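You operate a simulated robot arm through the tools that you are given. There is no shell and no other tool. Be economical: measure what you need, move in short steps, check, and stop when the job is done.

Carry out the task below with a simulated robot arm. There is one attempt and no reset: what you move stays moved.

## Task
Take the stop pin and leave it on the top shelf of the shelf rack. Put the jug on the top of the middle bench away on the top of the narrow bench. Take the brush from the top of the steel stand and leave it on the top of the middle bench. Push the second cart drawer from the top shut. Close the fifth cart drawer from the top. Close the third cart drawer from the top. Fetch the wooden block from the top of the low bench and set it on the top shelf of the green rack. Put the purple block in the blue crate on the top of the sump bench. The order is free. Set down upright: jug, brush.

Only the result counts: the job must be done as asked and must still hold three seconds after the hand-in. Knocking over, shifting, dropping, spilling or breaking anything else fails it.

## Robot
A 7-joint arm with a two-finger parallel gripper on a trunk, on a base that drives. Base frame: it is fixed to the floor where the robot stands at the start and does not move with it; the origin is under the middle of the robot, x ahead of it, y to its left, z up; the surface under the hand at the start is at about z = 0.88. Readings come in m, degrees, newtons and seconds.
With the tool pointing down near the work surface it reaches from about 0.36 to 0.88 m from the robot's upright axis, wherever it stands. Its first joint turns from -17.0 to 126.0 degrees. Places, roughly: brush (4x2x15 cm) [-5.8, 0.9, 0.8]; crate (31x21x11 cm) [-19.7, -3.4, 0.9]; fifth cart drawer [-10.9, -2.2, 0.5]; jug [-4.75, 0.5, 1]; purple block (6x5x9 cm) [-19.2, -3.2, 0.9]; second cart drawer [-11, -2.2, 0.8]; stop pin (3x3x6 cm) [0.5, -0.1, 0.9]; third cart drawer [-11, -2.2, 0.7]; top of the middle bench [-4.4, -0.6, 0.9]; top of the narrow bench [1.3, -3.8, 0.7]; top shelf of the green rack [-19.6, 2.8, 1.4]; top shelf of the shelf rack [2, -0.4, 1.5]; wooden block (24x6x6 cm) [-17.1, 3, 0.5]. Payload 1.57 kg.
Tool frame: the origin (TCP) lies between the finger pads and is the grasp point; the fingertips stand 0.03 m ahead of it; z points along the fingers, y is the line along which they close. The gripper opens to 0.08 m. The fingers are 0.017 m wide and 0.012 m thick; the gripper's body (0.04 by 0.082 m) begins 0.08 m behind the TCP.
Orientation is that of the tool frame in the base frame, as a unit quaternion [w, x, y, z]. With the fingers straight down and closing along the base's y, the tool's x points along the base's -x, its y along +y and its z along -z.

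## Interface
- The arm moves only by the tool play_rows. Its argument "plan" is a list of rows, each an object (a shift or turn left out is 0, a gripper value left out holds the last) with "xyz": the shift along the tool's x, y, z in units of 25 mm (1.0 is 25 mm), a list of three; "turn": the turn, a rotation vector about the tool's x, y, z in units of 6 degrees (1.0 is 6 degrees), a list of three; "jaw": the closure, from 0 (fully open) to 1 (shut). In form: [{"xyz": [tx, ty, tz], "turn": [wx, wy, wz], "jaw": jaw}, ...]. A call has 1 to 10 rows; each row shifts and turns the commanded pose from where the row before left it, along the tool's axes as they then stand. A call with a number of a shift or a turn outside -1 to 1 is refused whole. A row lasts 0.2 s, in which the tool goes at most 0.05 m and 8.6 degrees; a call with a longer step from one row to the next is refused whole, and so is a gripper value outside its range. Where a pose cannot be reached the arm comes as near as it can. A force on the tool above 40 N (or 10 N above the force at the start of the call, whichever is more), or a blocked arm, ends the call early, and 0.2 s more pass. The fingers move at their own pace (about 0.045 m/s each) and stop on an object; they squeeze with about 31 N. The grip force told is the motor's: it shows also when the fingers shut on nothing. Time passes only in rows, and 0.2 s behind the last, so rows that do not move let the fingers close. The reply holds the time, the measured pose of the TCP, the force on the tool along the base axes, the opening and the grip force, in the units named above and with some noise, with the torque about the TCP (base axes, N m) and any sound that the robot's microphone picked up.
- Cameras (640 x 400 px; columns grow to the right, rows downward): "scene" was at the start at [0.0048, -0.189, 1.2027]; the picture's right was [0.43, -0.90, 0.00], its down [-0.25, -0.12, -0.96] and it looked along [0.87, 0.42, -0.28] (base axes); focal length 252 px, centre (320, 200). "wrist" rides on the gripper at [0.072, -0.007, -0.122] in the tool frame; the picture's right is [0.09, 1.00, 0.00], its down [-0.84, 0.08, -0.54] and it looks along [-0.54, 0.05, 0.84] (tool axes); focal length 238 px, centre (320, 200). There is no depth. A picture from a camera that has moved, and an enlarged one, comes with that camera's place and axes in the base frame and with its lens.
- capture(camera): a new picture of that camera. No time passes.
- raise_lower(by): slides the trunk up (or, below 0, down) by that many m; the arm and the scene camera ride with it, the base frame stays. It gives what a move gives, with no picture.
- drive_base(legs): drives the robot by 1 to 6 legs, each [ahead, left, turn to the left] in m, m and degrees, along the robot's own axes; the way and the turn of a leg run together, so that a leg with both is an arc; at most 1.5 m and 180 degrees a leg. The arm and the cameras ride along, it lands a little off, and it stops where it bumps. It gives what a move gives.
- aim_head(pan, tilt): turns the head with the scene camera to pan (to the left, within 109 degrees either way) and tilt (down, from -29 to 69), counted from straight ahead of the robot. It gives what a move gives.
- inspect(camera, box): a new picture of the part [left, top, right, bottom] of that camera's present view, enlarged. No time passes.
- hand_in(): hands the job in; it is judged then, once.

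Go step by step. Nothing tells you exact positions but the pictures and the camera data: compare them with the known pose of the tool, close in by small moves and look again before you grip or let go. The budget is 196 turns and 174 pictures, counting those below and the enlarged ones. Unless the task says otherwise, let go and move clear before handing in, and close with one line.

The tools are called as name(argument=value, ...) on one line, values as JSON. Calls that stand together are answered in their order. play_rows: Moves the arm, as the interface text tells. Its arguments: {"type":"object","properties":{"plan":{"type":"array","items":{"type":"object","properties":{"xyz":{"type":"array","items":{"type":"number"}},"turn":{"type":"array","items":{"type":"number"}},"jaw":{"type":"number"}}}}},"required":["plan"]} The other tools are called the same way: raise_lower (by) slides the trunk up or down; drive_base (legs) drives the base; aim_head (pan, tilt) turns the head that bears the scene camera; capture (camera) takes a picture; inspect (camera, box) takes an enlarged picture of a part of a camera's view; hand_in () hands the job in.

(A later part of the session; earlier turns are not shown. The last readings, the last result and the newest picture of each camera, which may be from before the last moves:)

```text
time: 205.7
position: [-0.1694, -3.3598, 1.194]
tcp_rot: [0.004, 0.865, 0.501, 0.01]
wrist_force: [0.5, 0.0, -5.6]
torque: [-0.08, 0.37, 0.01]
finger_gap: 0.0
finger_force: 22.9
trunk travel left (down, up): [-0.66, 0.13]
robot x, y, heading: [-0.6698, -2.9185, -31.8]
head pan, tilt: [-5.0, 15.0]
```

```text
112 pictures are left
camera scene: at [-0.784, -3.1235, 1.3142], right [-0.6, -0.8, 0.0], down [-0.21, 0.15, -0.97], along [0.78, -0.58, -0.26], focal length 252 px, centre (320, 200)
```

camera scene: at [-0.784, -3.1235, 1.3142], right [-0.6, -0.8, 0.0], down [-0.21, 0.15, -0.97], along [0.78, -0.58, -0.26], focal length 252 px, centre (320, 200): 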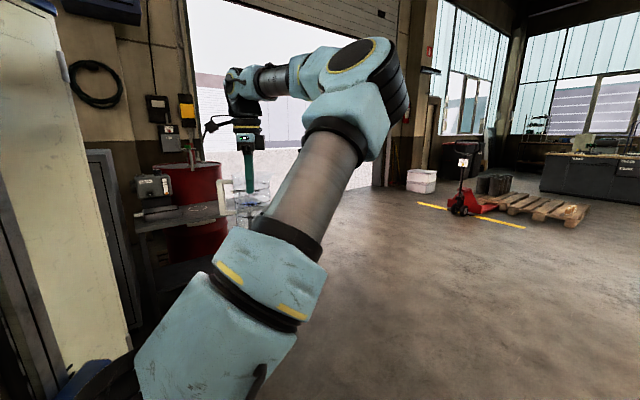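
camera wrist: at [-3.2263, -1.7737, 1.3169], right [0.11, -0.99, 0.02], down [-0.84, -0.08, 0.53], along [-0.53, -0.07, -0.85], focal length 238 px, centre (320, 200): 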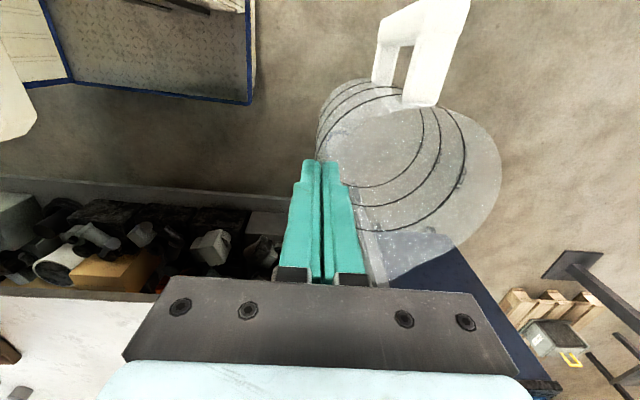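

The narrow bench is ahead-left (near edge x≈1.07, z≈0.7), with a grinder at its far left end. I'll square up to face east and approach its free south end.

drive_base(legs=[[0, 0, 31.8], [0, -0.72, 0], [0.9, 0, 0]])

aim_head(pan=15, tilt=25)

capture(camera="scene")

capture(camera="wrist")

```text
time: 215.6
position: [0.9179, -3.7488, 1.1951]
tcp_rot: [0.002, 0.696, 0.718, 0.011]
wrist_force: [0.5, 0.7, -6.4]
torque: [-0.25, 0.26, 0.0]
finger_gap: 0.0
finger_force: 22.6
trunk travel left (down, up): [-0.66, 0.13]
robot x, y, heading: [0.2587, -3.6298, -0.2]
head pan, tilt: [-5.0, 15.0]
```

```text
time: 216.4
position: [0.9174, -3.7487, 1.1934]
tcp_rot: [0.002, 0.697, 0.717, 0.011]
wrist_force: [-0.8, 0.5, -5.9]
torque: [-0.21, 0.29, 0.0]
finger_gap: 0.0
finger_force: 21.9
trunk travel left (down, up): [-0.66, 0.13]
robot x, y, heading: [0.258, -3.633, -0.3]
head pan, tilt: [15.0, 25.0]
```

```text
111 pictures are left
camera scene: at [0.267, -3.8382, 1.298], right [0.26, -0.97, 0.0], down [-0.41, -0.11, -0.91], along [0.88, 0.23, -0.42], focal length 252 px, centre (320, 200)
```

scene: 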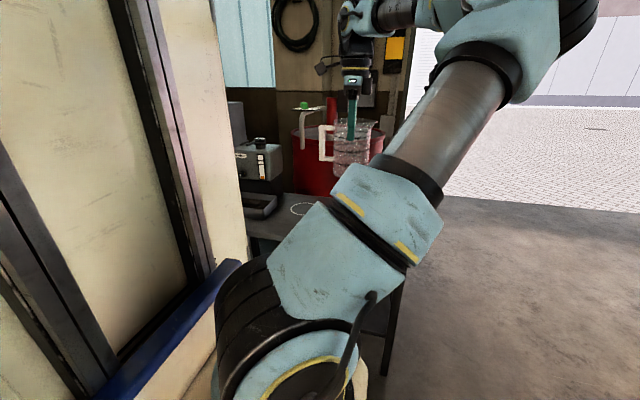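

```text
110 pictures are left
camera wrist: at [0.9071, -3.6793, 1.3168], right [0.99, 0.12, 0.02], down [0.09, -0.84, 0.53], along [0.08, -0.53, -0.85], focal length 238 px, centre (320, 200)
```

wrist: 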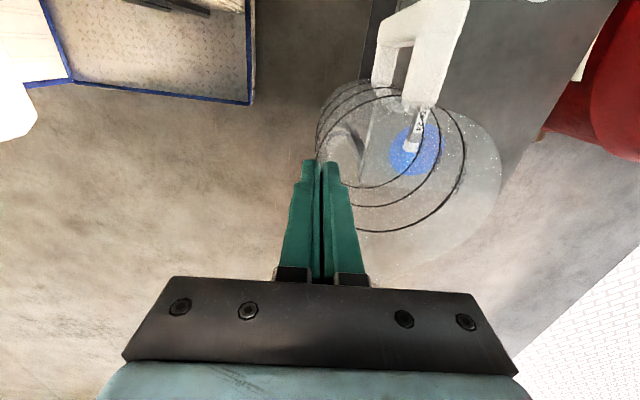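

The bench spans x 1.03–1.5 and ends at y≈-3.93. Some small items lie on it, so I'll zoom to find a clear spot.

inspect(camera="wrist", box=[300, 0, 640, 210])

inspect(camera="scene", box=[220, 90, 420, 240])

```text
1.88 times, centred on (470, 105) of wrist
camera zoom: at [0.9071, -3.6793, 1.3168], right [0.99, 0.12, 0.02], down [0.09, -0.84, 0.53], along [0.08, -0.53, -0.85], focal length 449 px, centre (38, 379)
```

zoom: 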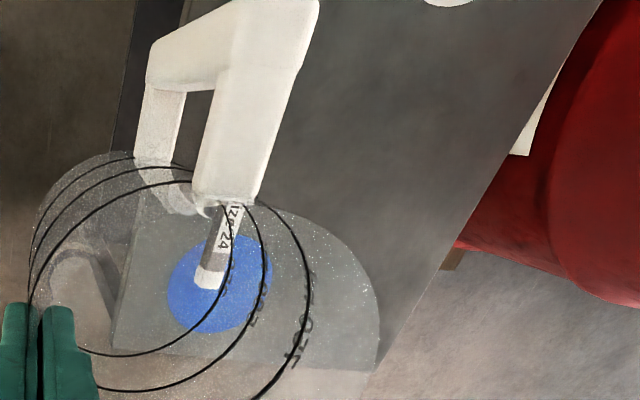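

```text
2.67 times, centred on (320, 165) of scene
camera zoom: at [0.267, -3.8382, 1.298], right [0.26, -0.97, 0.0], down [-0.41, -0.11, -0.91], along [0.88, 0.23, -0.42], focal length 671 px, centre (320, 293)
```

zoom: 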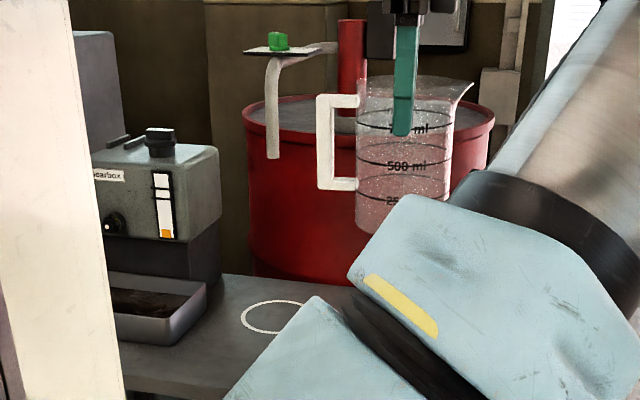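

A wrench on a blue disc lies near (1.19, -3.8) and a ring near (1.39, -3.45), so a clear spot for the jug's centre is (1.36, -3.72). I'll drive in 0.32 m and check.

drive_base(legs=[[0.32, 0, 0.3]])

capture(camera="wrist")

```text
time: 218.6
position: [1.2369, -3.7451, 1.1951]
tcp_rot: [0.001, 0.695, 0.719, 0.011]
wrist_force: [0.6, 0.1, -5.3]
torque: [-0.24, 0.27, -0.03]
finger_gap: 0.0003
finger_force: 22.0
trunk travel left (down, up): [-0.66, 0.13]
robot x, y, heading: [0.574, -3.6328, 0.1]
head pan, tilt: [15.0, 25.0]
```

```text
107 pictures are left
camera wrist: at [1.2259, -3.6755, 1.3168], right [0.99, 0.13, 0.02], down [0.1, -0.84, 0.53], along [0.08, -0.53, -0.85], focal length 238 px, centre (320, 200)
```

wrist: 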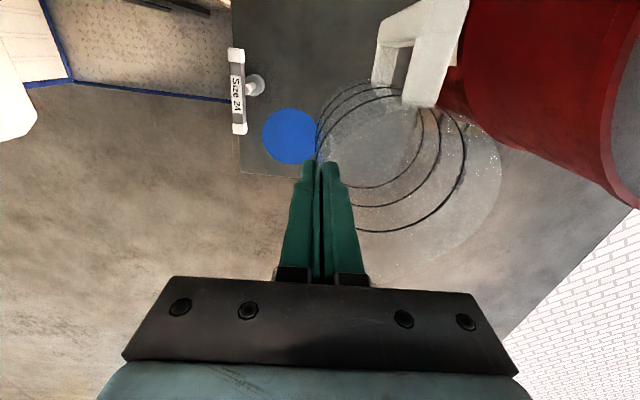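

Clear spot confirmed: only the disc and a small standing item are near, both over 15 cm away. I'll move 4 cm forward and descend, then approach contact slowly.

play_rows(plan=[{"xyz": [0, 0.8, 1]}, {"xyz": [0, 0.8, 1]}, {"xyz": [0, 0, 1]}, {"xyz": [0, 0, 1]}, {"xyz": [0, 0, 1]}, {"xyz": [0, 0, 1]}, {"xyz": [0, 0, 1]}, {"xyz": [0, 0, 1]}, {"xyz": [0, 0, 1]}, {"xyz": [0, 0, 1]}])

capture(camera="wrist")

```text
time: 220.8
position: [1.2798, -3.7418, 0.9453]
tcp_rot: [0.001, 0.694, 0.72, 0.011]
wrist_force: [-0.3, 0.1, -6.6]
torque: [-0.28, 0.27, 0.01]
finger_gap: 0.0
finger_force: 22.9
trunk travel left (down, up): [-0.66, 0.13]
robot x, y, heading: [0.5806, -3.631, 0.4]
head pan, tilt: [15.0, 25.0]
```

```text
106 pictures are left
camera wrist: at [1.2698, -3.6713, 1.0682], right [0.99, 0.13, 0.02], down [0.1, -0.84, 0.53], along [0.08, -0.53, -0.85], focal length 238 px, centre (320, 200)
```

wrist: 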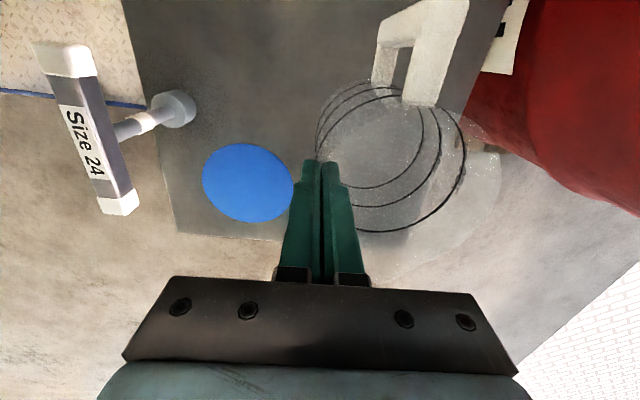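

inspect(camera="wrist", box=[280, 0, 560, 280])

```text
1.43 times, centred on (420, 140) of wrist
camera zoom: at [1.2698, -3.6713, 1.0682], right [0.99, 0.13, 0.02], down [0.1, -0.84, 0.53], along [0.08, -0.53, -0.85], focal length 340 px, centre (177, 286)
```

zoom: 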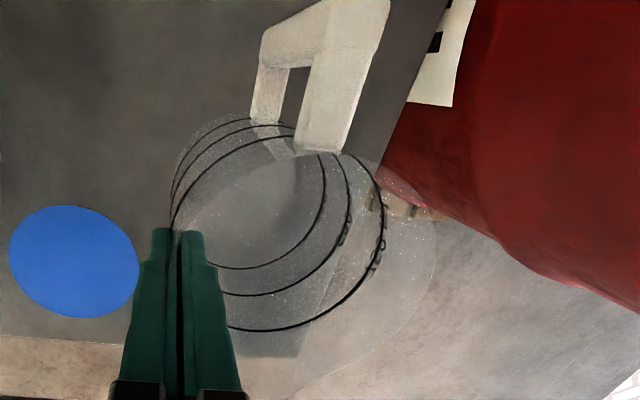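

The bench's east edge is at x≈1.50, so the jug (centre x≈1.335) sits well inside. I'll lower it to contact.

play_rows(plan=[{"xyz": [0, 0, 0.8]}, {"xyz": [0, 0, 0.8]}, {"xyz": [0, 0, 0.5]}, {"xyz": [0, 0, 0.4]}, {"xyz": [0, 0, 0.3]}, {"xyz": [0, 0, 0.2]}])

capture(camera="scene")

```text
time: 222.2
position: [1.282, -3.7377, 0.8706]
tcp_rot: [0.002, 0.694, 0.719, 0.012]
wrist_force: [-2.5, -2.3, 22.8]
torque: [0.02, 0.68, 0.08]
finger_gap: 0.0
finger_force: 22.9
trunk travel left (down, up): [-0.66, 0.13]
robot x, y, heading: [0.5728, -3.6318, 0.4]
head pan, tilt: [15.0, 25.0]
```

```text
104 pictures are left
camera scene: at [0.5856, -3.8381, 1.2984], right [0.26, -0.97, 0.0], down [-0.41, -0.11, -0.91], along [0.88, 0.24, -0.42], focal length 252 px, centre (320, 200)
```

scene: 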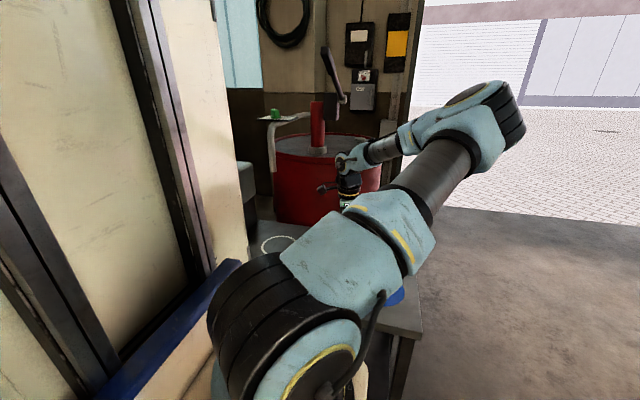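

Contact made (+23 N). I'll ease off and open the fingers.

play_rows(plan=[{"xyz": [0, 0, -0.05]}, {"jaw": 0.85}, {"jaw": 0.7}, {"jaw": 0.5}, {"jaw": 0.3}, {"jaw": 0.3}, {"jaw": 0.3}])

capture(camera="wrist")

```text
time: 223.8
position: [1.2822, -3.7375, 0.8712]
tcp_rot: [0.001, 0.695, 0.719, 0.011]
wrist_force: [-0.4, 0.3, -0.1]
torque: [0.0, -0.02, -0.01]
finger_gap: 0.0559
finger_force: 0.1
trunk travel left (down, up): [-0.66, 0.13]
robot x, y, heading: [0.5774, -3.6325, 0.0]
head pan, tilt: [15.0, 25.0]
```

```text
103 pictures are left
camera wrist: at [1.271, -3.6682, 0.993], right [0.99, 0.13, 0.02], down [0.1, -0.84, 0.53], along [0.08, -0.53, -0.85], focal length 238 px, centre (320, 200)
```

wrist: 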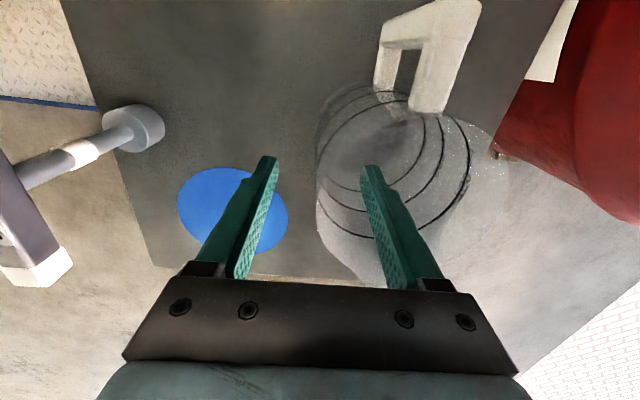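

The jug stands on the bench. I'll lift the hand straight up and back the robot away, then verify.

play_rows(plan=[{"xyz": [0, 0, -0.6]}, {"xyz": [0, 0, -0.8]}, {"xyz": [0, 0, -1]}, {"xyz": [0, 0, -1]}, {"xyz": [0, 0, -1]}, {"xyz": [0, 0, -1]}, {"xyz": [0, 0, -1]}, {"xyz": [0, 0, -1]}, {"xyz": [0, 0, -1]}, {"xyz": [0, 0, -1]}])

drive_base(legs=[[-0.6, 0, 0]])

aim_head(pan=10, tilt=20)

capture(camera="scene")

```text
time: 226.0
position: [1.2793, -3.7435, 1.1063]
tcp_rot: [0.002, 0.694, 0.72, 0.011]
wrist_force: [-0.8, -0.4, 0.1]
torque: [0.03, -0.01, 0.01]
finger_gap: 0.056
finger_force: 0.1
trunk travel left (down, up): [-0.66, 0.13]
robot x, y, heading: [0.5777, -3.6335, 0.4]
head pan, tilt: [15.0, 25.0]
```

```text
time: 229.4
position: [0.6734, -3.7497, 1.1058]
tcp_rot: [0.001, 0.699, 0.715, 0.011]
wrist_force: [-0.4, 1.1, -0.2]
torque: [0.0, -0.01, 0.01]
finger_gap: 0.0562
finger_force: 0.1
trunk travel left (down, up): [-0.66, 0.13]
robot x, y, heading: [-0.0284, -3.6335, -0.4]
head pan, tilt: [15.0, 25.0]
```

```text
time: 230.0
position: [0.6759, -3.749, 1.1078]
tcp_rot: [0.001, 0.699, 0.715, 0.01]
wrist_force: [0.6, -0.3, 0.3]
torque: [0.03, -0.04, -0.01]
finger_gap: 0.056
finger_force: 0.0
trunk travel left (down, up): [-0.66, 0.13]
robot x, y, heading: [-0.0241, -3.6283, -0.5]
head pan, tilt: [10.0, 20.0]
```

```text
102 pictures are left
camera scene: at [-0.0163, -3.8439, 1.3061], right [0.16, -0.99, 0.0], down [-0.34, -0.06, -0.94], along [0.93, 0.15, -0.34], focal length 252 px, centre (320, 200)
```

scene: 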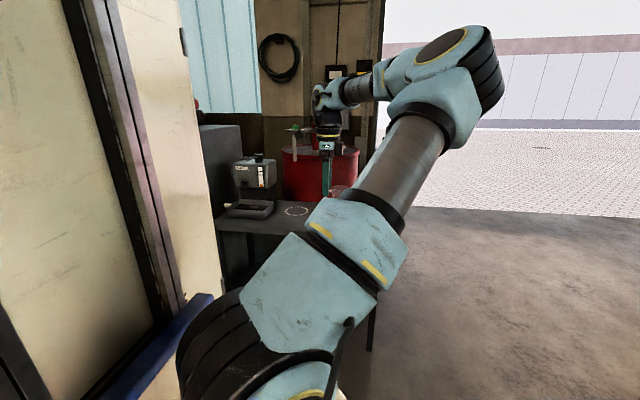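

The jug stands on the narrow bench. Next is the brush: I'll drive back through the passage and along the corridor on the north side of the steel stand.

drive_base(legs=[[0, 0, 143.5], [1.5, 0, 0], [1.5, 0, 0], [0.83, 0, 0], [0, 0, -53.5]])

aim_head(pan=-15, tilt=10)

capture(camera="scene")

```text
time: 256.8
position: [-3.0879, -0.7575, 1.1064]
tcp_rot: [-0.009, -0.036, 0.999, 0.008]
wrist_force: [0.7, 0.7, -1.0]
torque: [0.01, 0.03, 0.0]
finger_gap: 0.0557
finger_force: 0.1
trunk travel left (down, up): [-0.66, 0.13]
robot x, y, heading: [-3.1718, -1.4648, 92.1]
head pan, tilt: [10.0, 20.0]
```

```text
time: 257.7
position: [-3.0893, -0.7583, 1.1069]
tcp_rot: [-0.008, -0.037, 0.999, 0.008]
wrist_force: [-0.2, 0.3, -0.8]
torque: [0.0, -0.02, 0.02]
finger_gap: 0.0559
finger_force: 0.0
trunk travel left (down, up): [-0.66, 0.13]
robot x, y, heading: [-3.174, -1.465, 92.3]
head pan, tilt: [-15.0, 10.0]
```

```text
101 pictures are left
camera scene: at [-2.9191, -1.4445, 1.3224], right [0.98, -0.22, 0.0], down [-0.04, -0.17, -0.98], along [0.22, 0.96, -0.17], focal length 252 px, centre (320, 200)
```

scene: 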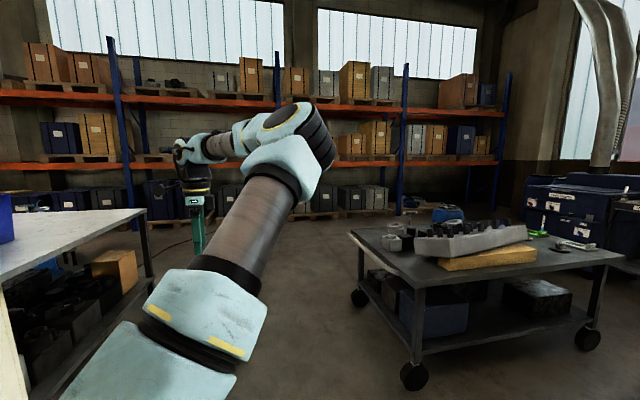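

drive_base(legs=[[0, 0, -2.2], [1.5, 0, 0], [1.5, 0, 0], [0.35, 0, 0], [0, 0, 90], [0, -0.95, 0]])

aim_head(pan=0, tilt=15)

capture(camera="scene")

```text
time: 282.6
position: [-3.8941, 2.9044, 1.1067]
tcp_rot: [0.011, 0.718, -0.696, -0.002]
wrist_force: [-0.6, 0.5, -0.4]
torque: [-0.01, -0.02, 0.01]
finger_gap: 0.0561
finger_force: 0.1
trunk travel left (down, up): [-0.66, 0.13]
robot x, y, heading: [-3.1891, 2.7925, -180.0]
head pan, tilt: [-15.0, 10.0]
```

```text
time: 283.4
position: [-3.8954, 2.9063, 1.107]
tcp_rot: [0.012, 0.719, -0.695, -0.002]
wrist_force: [0.1, -0.2, -0.8]
torque: [0.01, 0.02, 0.0]
finger_gap: 0.0563
finger_force: 0.1
trunk travel left (down, up): [-0.66, 0.13]
robot x, y, heading: [-3.1918, 2.7951, -180.2]
head pan, tilt: [0.0, 15.0]
```

```text
100 pictures are left
camera scene: at [-3.2043, 3.0236, 1.3143], right [0.0, 1.0, 0.0], down [0.26, 0.0, -0.97], along [-0.97, 0.0, -0.26], focal length 252 px, centre (320, 200)
```

scene: 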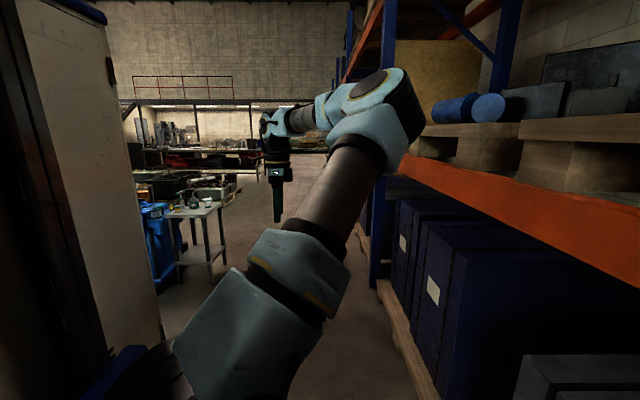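

The corridor is clear. I'll drive west past the oil stand, then turn to face the steel stand from the north-west.

drive_base(legs=[[1.5, 0, 0], [1.4, 0, 0], [0, 0, 60]])

aim_head(pan=0, tilt=25)

capture(camera="scene")

capture(camera="wrist")

```text
time: 300.0
position: [-6.5324, 2.2675, 1.1061]
tcp_rot: [0.01, 0.969, -0.247, 0.005]
wrist_force: [0.4, -0.6, -0.4]
torque: [0.02, -0.02, -0.02]
finger_gap: 0.0559
finger_force: 0.0
trunk travel left (down, up): [-0.66, 0.13]
robot x, y, heading: [-6.0799, 2.8175, -120.7]
head pan, tilt: [0.0, 15.0]
```

```text
time: 300.7
position: [-6.5325, 2.2678, 1.1068]
tcp_rot: [0.011, 0.969, -0.247, 0.005]
wrist_force: [0.2, -0.6, -0.4]
torque: [-0.04, 0.01, 0.03]
finger_gap: 0.0561
finger_force: 0.0
trunk travel left (down, up): [-0.66, 0.13]
robot x, y, heading: [-6.0785, 2.8155, -120.4]
head pan, tilt: [0.0, 25.0]
```

```text
99 pictures are left
camera scene: at [-6.2842, 2.9226, 1.2981], right [-0.86, 0.51, 0.0], down [0.21, 0.36, -0.91], along [-0.46, -0.78, -0.42], focal length 252 px, centre (320, 200)
```

scene: 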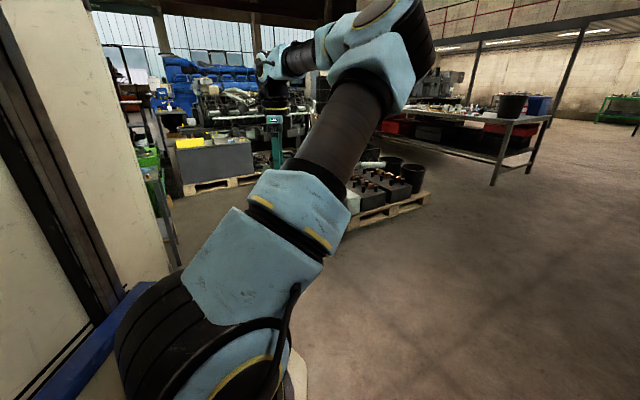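

```text
98 pictures are left
camera wrist: at [-6.467, 2.2411, 1.2291], right [-0.4, -0.92, 0.02], down [-0.77, 0.34, 0.53], along [-0.49, 0.2, -0.85], focal length 238 px, centre (320, 200)
```

wrist: 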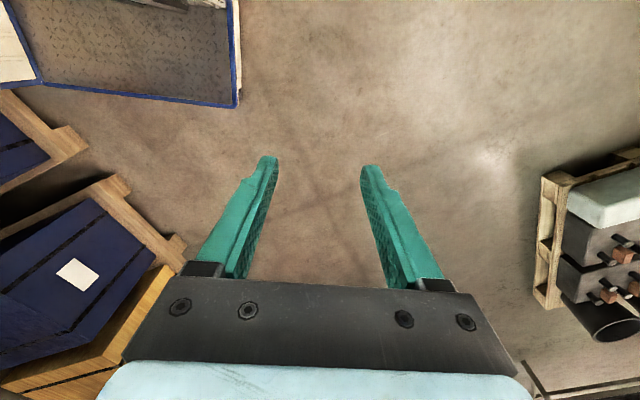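

The steel stand's west foot is near (-6.1, 0.98) with open floor west of it. I'll approach the stand from the west, facing east.

drive_base(legs=[[0, 0, 30.5], [0, -0.78, 0], [0.9, 0, 0], [0, 0, 90], [0, -0.95, 0]])

aim_head(pan=-5, tilt=30)

capture(camera="scene")

capture(camera="wrist")

```text
time: 319.1
position: [-6.2049, 0.8334, 1.107]
tcp_rot: [0.001, 0.706, 0.708, 0.011]
wrist_force: [0.4, 1.5, 0.3]
torque: [-0.02, -0.02, 0.01]
finger_gap: 0.0559
finger_force: 0.0
trunk travel left (down, up): [-0.66, 0.13]
robot x, y, heading: [-6.9022, 0.9652, -1.8]
head pan, tilt: [0.0, 25.0]
```

```text
time: 319.8
position: [-6.2056, 0.8338, 1.1069]
tcp_rot: [0.001, 0.706, 0.708, 0.011]
wrist_force: [0.2, 0.6, 0.2]
torque: [0.04, -0.02, -0.03]
finger_gap: 0.056
finger_force: 0.0
trunk travel left (down, up): [-0.66, 0.13]
robot x, y, heading: [-6.9071, 0.9662, -1.6]
head pan, tilt: [-5.0, 30.0]
```

```text
97 pictures are left
camera scene: at [-6.9004, 0.7291, 1.2901], right [-0.12, -0.99, 0.0], down [-0.5, 0.06, -0.87], along [0.86, -0.1, -0.5], focal length 252 px, centre (320, 200)
```

scene: 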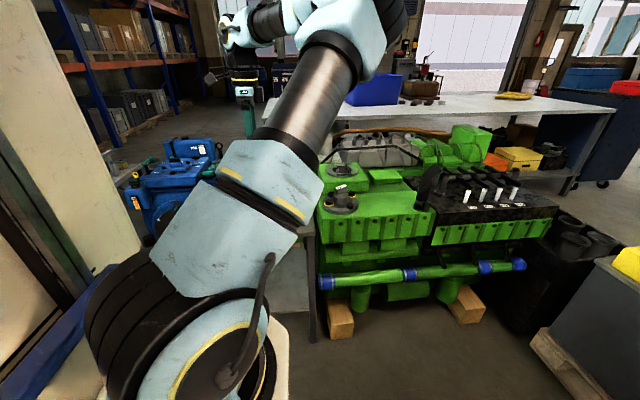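

```text
96 pictures are left
camera wrist: at [-6.2136, 0.9041, 1.2292], right [1.0, 0.1, 0.02], down [0.07, -0.84, 0.53], along [0.07, -0.53, -0.85], focal length 238 px, centre (320, 200)
```

wrist: 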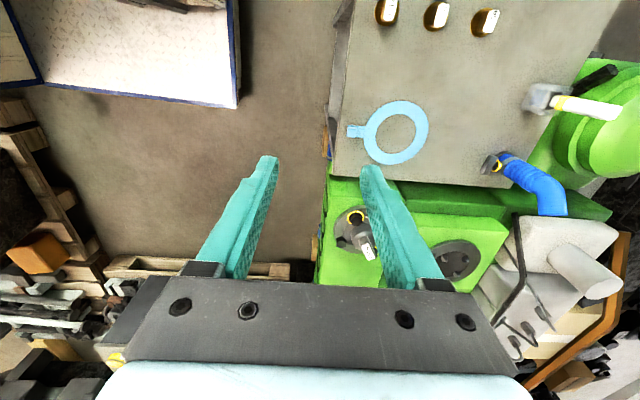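

I see the brush standing upright at about (-5.75, 0.87) on the stand. I'll drive 0.32 m closer and look down at it again.

drive_base(legs=[[0.31, 0.03, 1.6]])

capture(camera="wrist")

```text
time: 321.9
position: [-5.8901, 0.8906, 1.1059]
tcp_rot: [0.001, 0.691, 0.722, 0.011]
wrist_force: [0.0, 0.0, 0.1]
torque: [-0.01, 0.0, -0.02]
finger_gap: 0.0561
finger_force: 0.0
trunk travel left (down, up): [-0.66, 0.13]
robot x, y, heading: [-6.5943, 0.9932, 0.7]
head pan, tilt: [-5.0, 30.0]
```

```text
95 pictures are left
camera wrist: at [-5.9018, 0.9605, 1.2291], right [0.99, 0.14, 0.02], down [0.11, -0.84, 0.53], along [0.09, -0.52, -0.85], focal length 238 px, centre (320, 200)
```

wrist: 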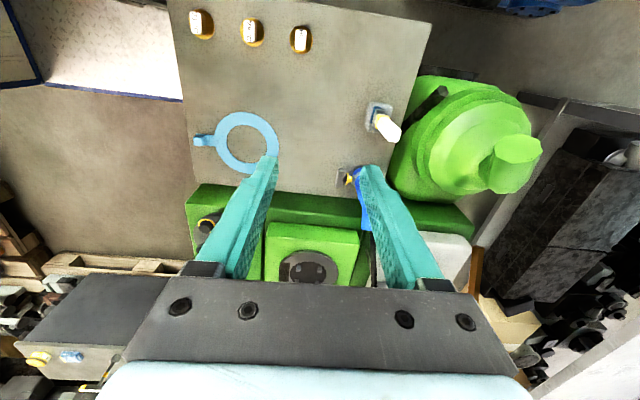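

The brush is at (-5.767, 0.873), well clear of the green tank. I'll move over it and descend part way.

play_rows(plan=[{"xyz": [-0.16, 0.81, 0.6]}, {"xyz": [-0.16, 0.81, 0.6]}, {"xyz": [-0.16, 0.81, 0.6]}, {"xyz": [-0.16, 0.81, 0.6]}, {"xyz": [-0.16, 0.81, 0.6]}, {"xyz": [-0.16, 0.81, 0.6]}, {"xyz": [0, 0, 0.8]}, {"xyz": [0, 0, 0.8]}])

capture(camera="wrist")

```text
time: 323.7
position: [-5.7679, 0.8733, 0.9776]
tcp_rot: [0.002, 0.692, 0.722, 0.011]
wrist_force: [-0.3, -0.1, -0.4]
torque: [0.0, -0.03, 0.03]
finger_gap: 0.0562
finger_force: 0.0
trunk travel left (down, up): [-0.66, 0.13]
robot x, y, heading: [-6.5988, 0.9981, 0.8]
head pan, tilt: [-5.0, 30.0]
```

```text
94 pictures are left
camera wrist: at [-5.7788, 0.9431, 1.1002], right [0.99, 0.14, 0.02], down [0.11, -0.84, 0.53], along [0.09, -0.52, -0.85], focal length 238 px, centre (320, 200)
```

wrist: 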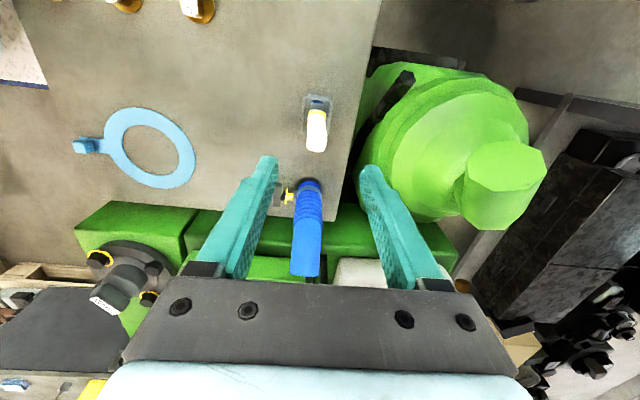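

The brush handle is centred below the hand. I'll descend to z≈0.835 and close.

play_rows(plan=[{"xyz": [0, 0, 1]}, {"xyz": [0, 0, 1]}, {"xyz": [0, 0, 1]}, {"xyz": [0, 0, 1]}, {"xyz": [0, 0, 1]}, {"xyz": [0, 0, 0.7]}])

capture(camera="wrist")

```text
time: 325.1
position: [-5.764, 0.8784, 0.8359]
tcp_rot: [0.001, 0.691, 0.723, 0.011]
wrist_force: [0.6, -0.3, 0.0]
torque: [-0.01, -0.02, -0.02]
finger_gap: 0.0562
finger_force: 0.1
trunk travel left (down, up): [-0.66, 0.13]
robot x, y, heading: [-6.5933, 0.9947, 0.8]
head pan, tilt: [-5.0, 30.0]
```

```text
93 pictures are left
camera wrist: at [-5.775, 0.9473, 0.9577], right [0.99, 0.14, 0.02], down [0.11, -0.84, 0.53], along [0.09, -0.52, -0.85], focal length 238 px, centre (320, 200)
```

wrist: 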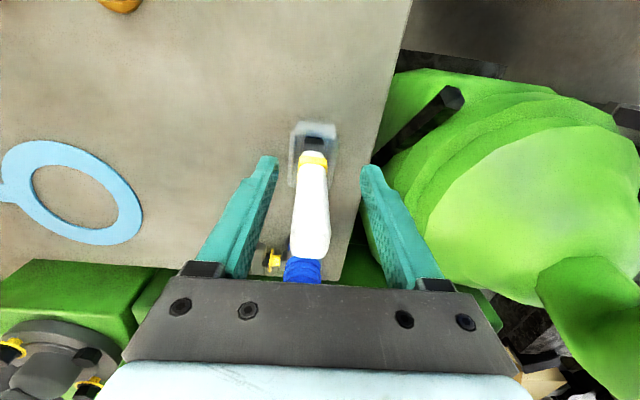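

play_rows(plan=[{"jaw": 1}, {"jaw": 1}, {"jaw": 1}, {"jaw": 1}, {"jaw": 1}, {"xyz": [0, 0, -0.4]}, {"xyz": [0, 0, -1]}, {"xyz": [0, 0, -1]}, {"xyz": [0, 0, -1]}, {"xyz": [0, 0, -1]}])

capture(camera="wrist")

```text
time: 327.3
position: [-5.7649, 0.8769, 0.9444]
tcp_rot: [0.0, 0.692, 0.722, 0.01]
wrist_force: [0.2, 0.9, -1.8]
torque: [-0.02, 0.02, -0.01]
finger_gap: 0.0197
finger_force: 31.1
trunk travel left (down, up): [-0.66, 0.13]
robot x, y, heading: [-6.5955, 0.999, 0.5]
head pan, tilt: [-5.0, 30.0]
```

```text
92 pictures are left
camera wrist: at [-5.7752, 0.9459, 1.0671], right [0.99, 0.14, 0.02], down [0.11, -0.84, 0.53], along [0.09, -0.52, -0.85], focal length 238 px, centre (320, 200)
```

wrist: 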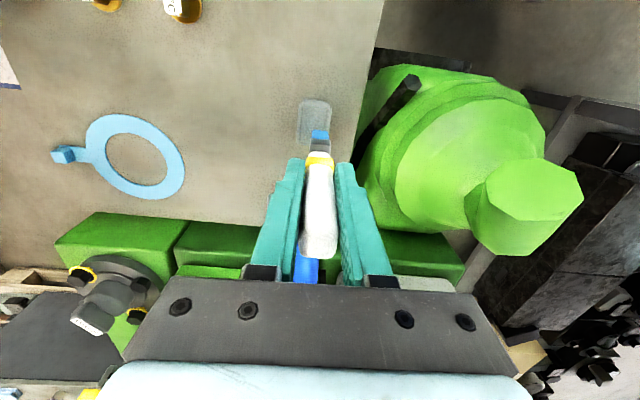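

The brush is held. I'll lift it higher, retract, and drive back by the corridor to the bench's right end.

play_rows(plan=[{"xyz": [0, 0, -1]}, {"xyz": [0, 0, -1]}, {"xyz": [0, 0, -1]}, {"xyz": [0, -0.5, -1]}, {"xyz": [0, -1, -1]}, {"xyz": [0, -1, -1]}, {"xyz": [0, -1, -1]}, {"xyz": [0, -1, -1]}, {"xyz": [0, -1, 0]}, {"xyz": [0, -1, 0]}])

drive_base(legs=[[-0.3, 0, -0.5], [0, 1.2, 0], [0, 0.62, 0], [1.5, 0, 0], [0.95, 0, 0]])

aim_head(pan=-45, tilt=25)

capture(camera="scene")

```text
time: 329.5
position: [-5.9324, 0.867, 1.1428]
tcp_rot: [0.001, 0.692, 0.722, 0.011]
wrist_force: [-0.2, 0.5, -0.9]
torque: [-0.02, 0.06, 0.02]
finger_gap: 0.0194
finger_force: 31.5
trunk travel left (down, up): [-0.66, 0.13]
robot x, y, heading: [-6.5964, 0.9987, 0.5]
head pan, tilt: [-5.0, 30.0]
```

```text
time: 352.1
position: [-3.7377, 2.683, 1.143]
tcp_rot: [0.001, 0.694, 0.72, 0.011]
wrist_force: [0.3, -0.2, -0.9]
torque: [0.02, -0.02, -0.04]
finger_gap: 0.0196
finger_force: 30.9
trunk travel left (down, up): [-0.66, 0.13]
robot x, y, heading: [-4.3973, 2.8186, 0.1]
head pan, tilt: [-5.0, 30.0]
```

```text
time: 353.2
position: [-3.7376, 2.6822, 1.1416]
tcp_rot: [0.001, 0.694, 0.719, 0.012]
wrist_force: [-0.5, 0.0, -1.1]
torque: [-0.01, -0.02, 0.01]
finger_gap: 0.0196
finger_force: 31.3
trunk travel left (down, up): [-0.66, 0.13]
robot x, y, heading: [-4.4021, 2.819, 0.3]
head pan, tilt: [-45.0, 25.0]
```

```text
91 pictures are left
camera scene: at [-4.4123, 2.5232, 1.298], right [-0.71, -0.71, 0.0], down [-0.3, 0.3, -0.91], along [0.64, -0.64, -0.42], focal length 252 px, centre (320, 200)
```

scene: 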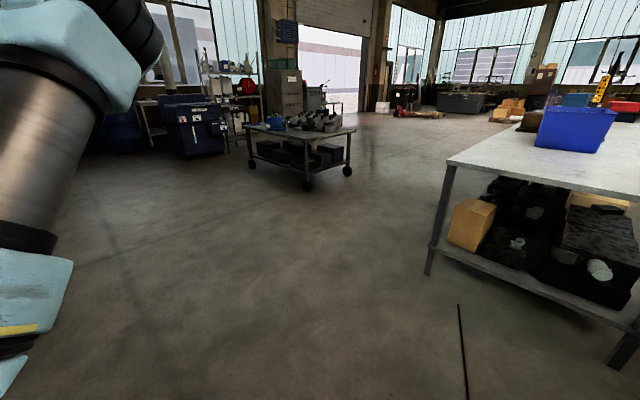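

drive_base(legs=[[0, 0, -90.3], [1.38, 0, 0]])

capture(camera="wrist")

```text
time: 364.1
position: [-4.6041, 0.7405, 1.1418]
tcp_rot: [0.009, 1.0, -0.004, 0.007]
wrist_force: [0.0, 0.2, -1.2]
torque: [0.03, -0.02, 0.02]
finger_gap: 0.0199
finger_force: 31.2
trunk travel left (down, up): [-0.66, 0.13]
robot x, y, heading: [-4.4446, 1.3963, -92.2]
head pan, tilt: [-45.0, 25.0]
```

```text
90 pictures are left
camera wrist: at [-4.5342, 0.749, 1.265], right [0.08, -1.0, 0.02], down [-0.84, -0.06, 0.53], along [-0.53, -0.06, -0.85], focal length 238 px, centre (320, 200)
```

wrist: 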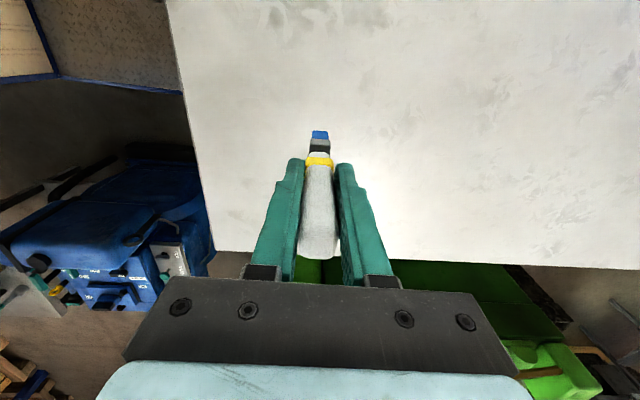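

inspect(camera="wrist", box=[250, 100, 410, 280])

aim_head(pan=5, tilt=25)

capture(camera="scene")

```text
2.22 times, centred on (330, 190) of wrist
camera zoom: at [-4.5342, 0.749, 1.265], right [0.08, -1.0, 0.02], down [-0.84, -0.06, 0.53], along [-0.53, -0.06, -0.85], focal length 530 px, centre (298, 222)
```

zoom: 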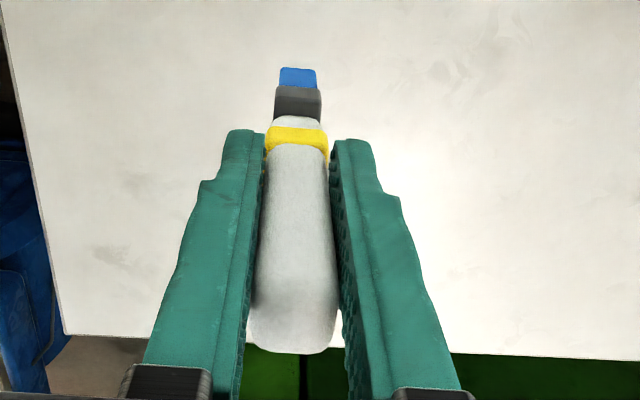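

```text
time: 365.3
position: [-4.6047, 0.7412, 1.1419]
tcp_rot: [0.009, 1.0, -0.004, 0.007]
wrist_force: [-0.7, 0.1, -1.2]
torque: [0.02, -0.01, 0.01]
finger_gap: 0.0194
finger_force: 30.5
trunk travel left (down, up): [-0.66, 0.13]
robot x, y, heading: [-4.4456, 1.3968, -92.3]
head pan, tilt: [5.0, 25.0]
```

```text
88 pictures are left
camera scene: at [-4.6636, 1.3935, 1.298], right [-1.0, -0.05, 0.0], down [-0.02, 0.42, -0.91], along [0.04, -0.91, -0.42], focal length 252 px, centre (320, 200)
```

scene: 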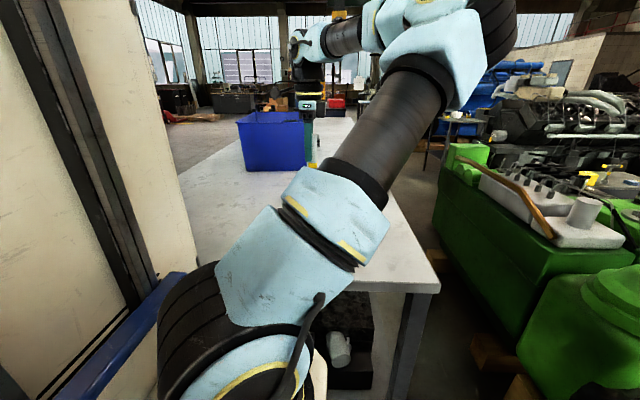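

The brush is a flat paint brush held in line with the tool. The bench below is clear, so I'll level the tool exactly and lower toward contact (expected at TCP z≈0.99).

play_rows(plan=[{"turn": [0.17, -0.13, 0]}, {"xyz": [0, 0, 1]}, {"xyz": [0, 0, 1]}, {"xyz": [0, 0, 1]}, {"xyz": [0, 0, 1]}, {"xyz": [0, 0, 0.6]}])

capture(camera="wrist")

inspect(camera="scene", box=[220, 60, 400, 200])

```text
time: 366.7
position: [-4.6059, 0.7431, 1.0302]
tcp_rot: [-0.001, 1.0, -0.004, 0.0]
wrist_force: [0.2, -0.1, -1.0]
torque: [0.03, -0.06, 0.02]
finger_gap: 0.0201
finger_force: 31.1
trunk travel left (down, up): [-0.66, 0.13]
robot x, y, heading: [-4.4426, 1.3966, -92.3]
head pan, tilt: [5.0, 25.0]
```

```text
87 pictures are left
camera wrist: at [-4.5328, 0.7487, 1.1513], right [0.08, -1.0, 0.0], down [-0.84, -0.07, 0.54], along [-0.54, -0.04, -0.84], focal length 238 px, centre (320, 200)
```

wrist: 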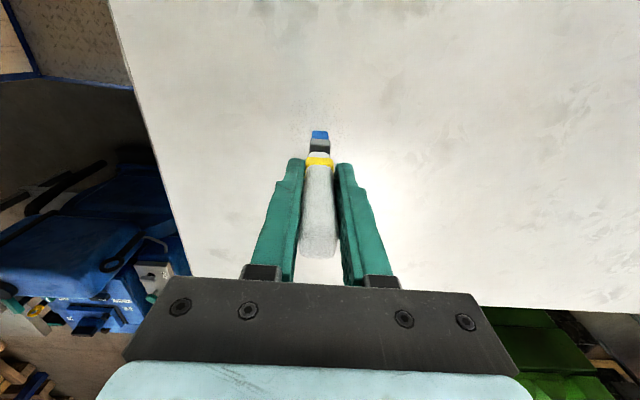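

```text
2.86 times, centred on (310, 130) of scene
camera zoom: at [-4.6634, 1.3936, 1.298], right [-1.0, -0.05, 0.0], down [-0.02, 0.42, -0.91], along [0.04, -0.91, -0.42], focal length 719 px, centre (349, 400)
```

zoom: 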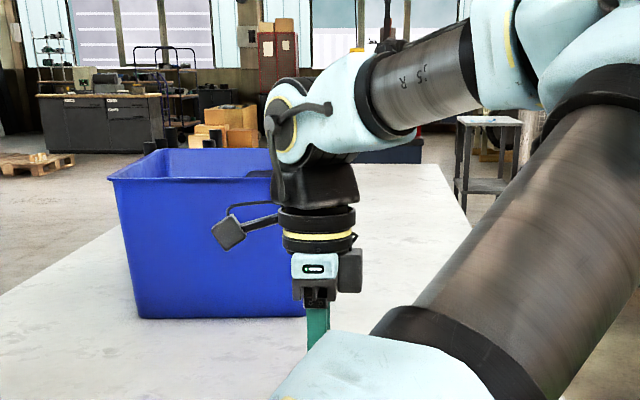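

play_rows(plan=[{"xyz": [0, 0, 0.3]}, {"xyz": [0, 0, 0.3]}, {"xyz": [0, 0, 0.3]}, {"xyz": [0, 0, 0.2]}, {"xyz": [0, 0, 0.1]}])

inspect(camera="wrist", box=[250, 100, 410, 280])

```text
time: 367.9
position: [-4.6047, 0.7421, 0.9992]
tcp_rot: [-0.001, 1.0, -0.003, 0.001]
wrist_force: [0.2, -0.6, -1.1]
torque: [0.01, -0.03, 0.0]
finger_gap: 0.0195
finger_force: 30.8
trunk travel left (down, up): [-0.66, 0.13]
robot x, y, heading: [-4.4412, 1.3969, -92.4]
head pan, tilt: [5.0, 25.0]
```

```text
2.22 times, centred on (330, 190) of wrist
camera zoom: at [-4.5321, 0.7476, 1.1195], right [0.08, -1.0, 0.0], down [-0.84, -0.07, 0.54], along [-0.54, -0.04, -0.84], focal length 530 px, centre (298, 222)
```

zoom: 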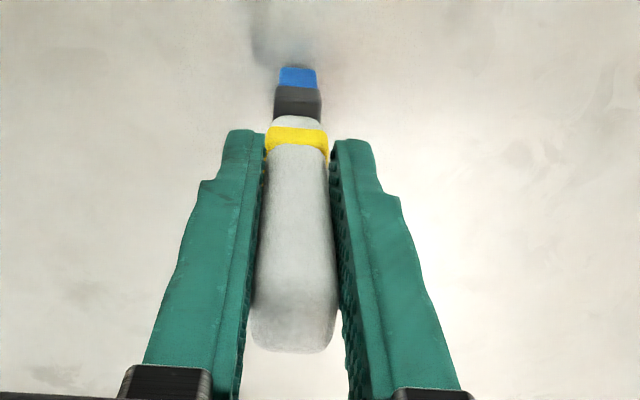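

Nearly touching (shadow appears). A few more millimetres.

play_rows(plan=[{"xyz": [0, 0, 0.15]}, {"xyz": [0, 0, 0.15]}, {"xyz": [0, 0, 0.1]}])

inspect(camera="wrist", box=[250, 100, 410, 280])

```text
time: 368.7
position: [-4.603, 0.7424, 0.9883]
tcp_rot: [0.002, 1.0, -0.004, 0.0]
wrist_force: [-2.2, -0.3, 29.5]
torque: [0.07, 0.09, -0.02]
finger_gap: 0.0195
finger_force: 30.8
trunk travel left (down, up): [-0.66, 0.13]
robot x, y, heading: [-4.4397, 1.3978, -92.2]
head pan, tilt: [5.0, 25.0]
```

```text
2.22 times, centred on (330, 190) of wrist
camera zoom: at [-4.531, 0.7479, 1.1106], right [0.08, -1.0, 0.0], down [-0.84, -0.07, 0.54], along [-0.54, -0.05, -0.84], focal length 530 px, centre (298, 222)
```

zoom: 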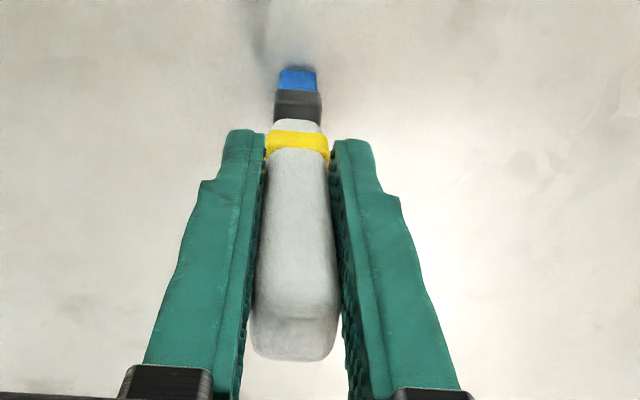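

Contact. I'll ease off slightly and open gently.

play_rows(plan=[{"xyz": [0, 0, -0.06]}, {"jaw": 0.7}, {"jaw": 0.65}, {"jaw": 0.6}, {"jaw": 0.6}])

inspect(camera="wrist", box=[230, 80, 430, 290])

```text
time: 369.9
position: [-4.6044, 0.7424, 0.9867]
tcp_rot: [-0.001, 1.0, -0.004, 0.0]
wrist_force: [-0.1, -0.2, -0.8]
torque: [0.0, 0.01, -0.01]
finger_gap: 0.0319
finger_force: 0.1
trunk travel left (down, up): [-0.66, 0.13]
robot x, y, heading: [-4.4446, 1.3989, -92.2]
head pan, tilt: [5.0, 25.0]
```

```text
1.90 times, centred on (330, 185) of wrist
camera zoom: at [-4.5319, 0.7473, 1.1096], right [0.08, -1.0, 0.0], down [-0.84, -0.07, 0.54], along [-0.54, -0.04, -0.84], focal length 454 px, centre (301, 229)
```

zoom: 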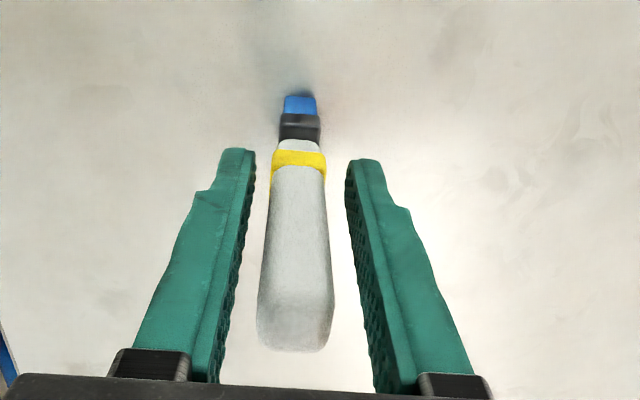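

The brush stands freely. I'll open fully and lift straight up.

play_rows(plan=[{"jaw": 0.2}, {"jaw": 0.1}, {"jaw": 0}, {"xyz": [0, 0, -0.6]}, {"xyz": [0, 0, -0.8]}, {"xyz": [0, 0, -1]}, {"xyz": [0, 0, -1]}, {"xyz": [0, 0, -1]}, {"xyz": [0, 0, -1]}, {"xyz": [0, 0, -1]}])

capture(camera="wrist")

```text
time: 372.1
position: [-4.6056, 0.7396, 1.1475]
tcp_rot: [-0.001, 1.0, -0.003, 0.0]
wrist_force: [0.0, 0.1, 1.5]
torque: [-0.01, 0.04, -0.01]
finger_gap: 0.0801
finger_force: 0.0
trunk travel left (down, up): [-0.66, 0.13]
robot x, y, heading: [-4.4442, 1.3998, -92.3]
head pan, tilt: [5.0, 25.0]
```

```text
82 pictures are left
camera wrist: at [-4.533, 0.7461, 1.2702], right [0.09, -1.0, 0.0], down [-0.84, -0.07, 0.54], along [-0.54, -0.05, -0.84], focal length 238 px, centre (320, 200)
```

wrist: 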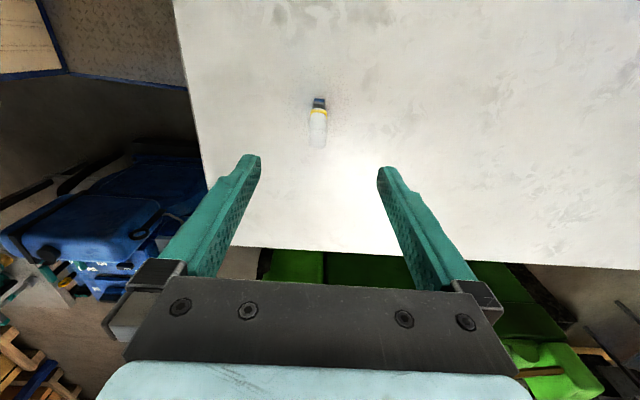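

The brush stands upright on the middle bench. Next the cart drawers near (-11, -2.2): I'll drive back to the corridor and west, then look.

drive_base(legs=[[-1.42, 0, 0], [0, 0, -87.7], [1.5, 0, 0], [1.5, 0, 0]])

drive_base(legs=[[0.5, 0, 0], [0, 0, 35]])

aim_head(pan=-10, tilt=10)

capture(camera="scene")

```text
time: 396.8
position: [-8.0207, 3.0434, 1.1482]
tcp_rot: [0.001, -0.704, 0.71, -0.001]
wrist_force: [-0.1, 0.1, 0.3]
torque: [-0.03, 0.02, 0.02]
finger_gap: 0.0803
finger_force: 0.1
trunk travel left (down, up): [-0.66, 0.13]
robot x, y, heading: [-7.3679, 2.8802, 177.5]
head pan, tilt: [5.0, 25.0]
```

```text
time: 401.4
position: [-8.5064, 2.6683, 1.1496]
tcp_rot: [-0.001, 0.881, -0.473, -0.001]
wrist_force: [0.9, 0.1, 0.3]
torque: [0.0, 0.02, 0.01]
finger_gap: 0.08
finger_force: 0.0
trunk travel left (down, up): [-0.66, 0.13]
robot x, y, heading: [-7.8726, 2.903, -148.2]
head pan, tilt: [5.0, 25.0]
```

```text
time: 402.2
position: [-8.5065, 2.6681, 1.1478]
tcp_rot: [0.0, 0.881, -0.472, 0.0]
wrist_force: [0.6, 0.0, -0.1]
torque: [0.03, 0.01, 0.0]
finger_gap: 0.08
finger_force: 0.1
trunk travel left (down, up): [-0.66, 0.13]
robot x, y, heading: [-7.8739, 2.9014, -148.4]
head pan, tilt: [-10.0, 10.0]
```

```text
81 pictures are left
camera scene: at [-8.0105, 3.1027, 1.3223], right [-0.37, 0.93, 0.0], down [0.16, 0.06, -0.98], along [-0.91, -0.36, -0.17], focal length 252 px, centre (320, 200)
```

scene: 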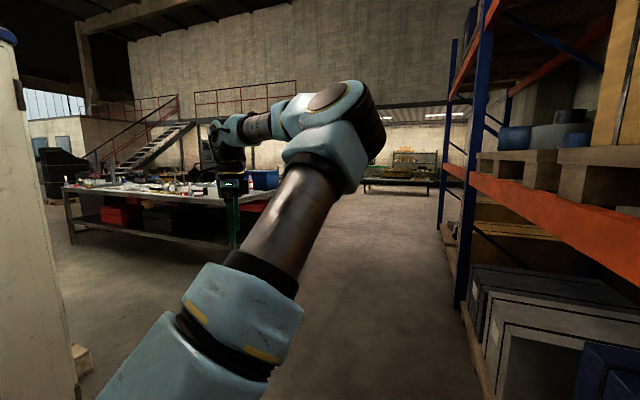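

A long bench occupies x≈-10 to -11. I'll move closer and face south to find the drawer cart.

drive_base(legs=[[1.2, -0.2, 0], [0, 0, 60]])

aim_head(pan=-15, tilt=12)

capture(camera="scene")

```text
time: 410.9
position: [-9.0736, 1.7875, 1.1483]
tcp_rot: [0.0, 0.999, 0.038, 0.0]
wrist_force: [-0.3, -0.7, -0.4]
torque: [0.0, -0.03, -0.03]
finger_gap: 0.0799
finger_force: 0.1
trunk travel left (down, up): [-0.66, 0.13]
robot x, y, heading: [-8.9704, 2.4567, -87.4]
head pan, tilt: [-10.0, 10.0]
```

```text
time: 411.5
position: [-9.0729, 1.7878, 1.1454]
tcp_rot: [0.0, 0.999, 0.04, 0.0]
wrist_force: [0.1, -0.3, 0.8]
torque: [0.01, 0.01, -0.03]
finger_gap: 0.0801
finger_force: 0.2
trunk travel left (down, up): [-0.66, 0.13]
robot x, y, heading: [-8.9668, 2.453, -87.5]
head pan, tilt: [-15.0, 12.0]
```

```text
80 pictures are left
camera scene: at [-9.2205, 2.4337, 1.3191], right [-0.98, 0.21, 0.0], down [0.04, 0.2, -0.98], along [-0.21, -0.96, -0.21], focal length 252 px, centre (320, 200)
```

scene: 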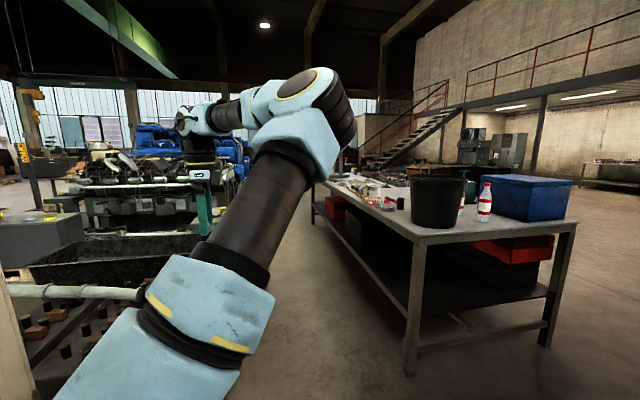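

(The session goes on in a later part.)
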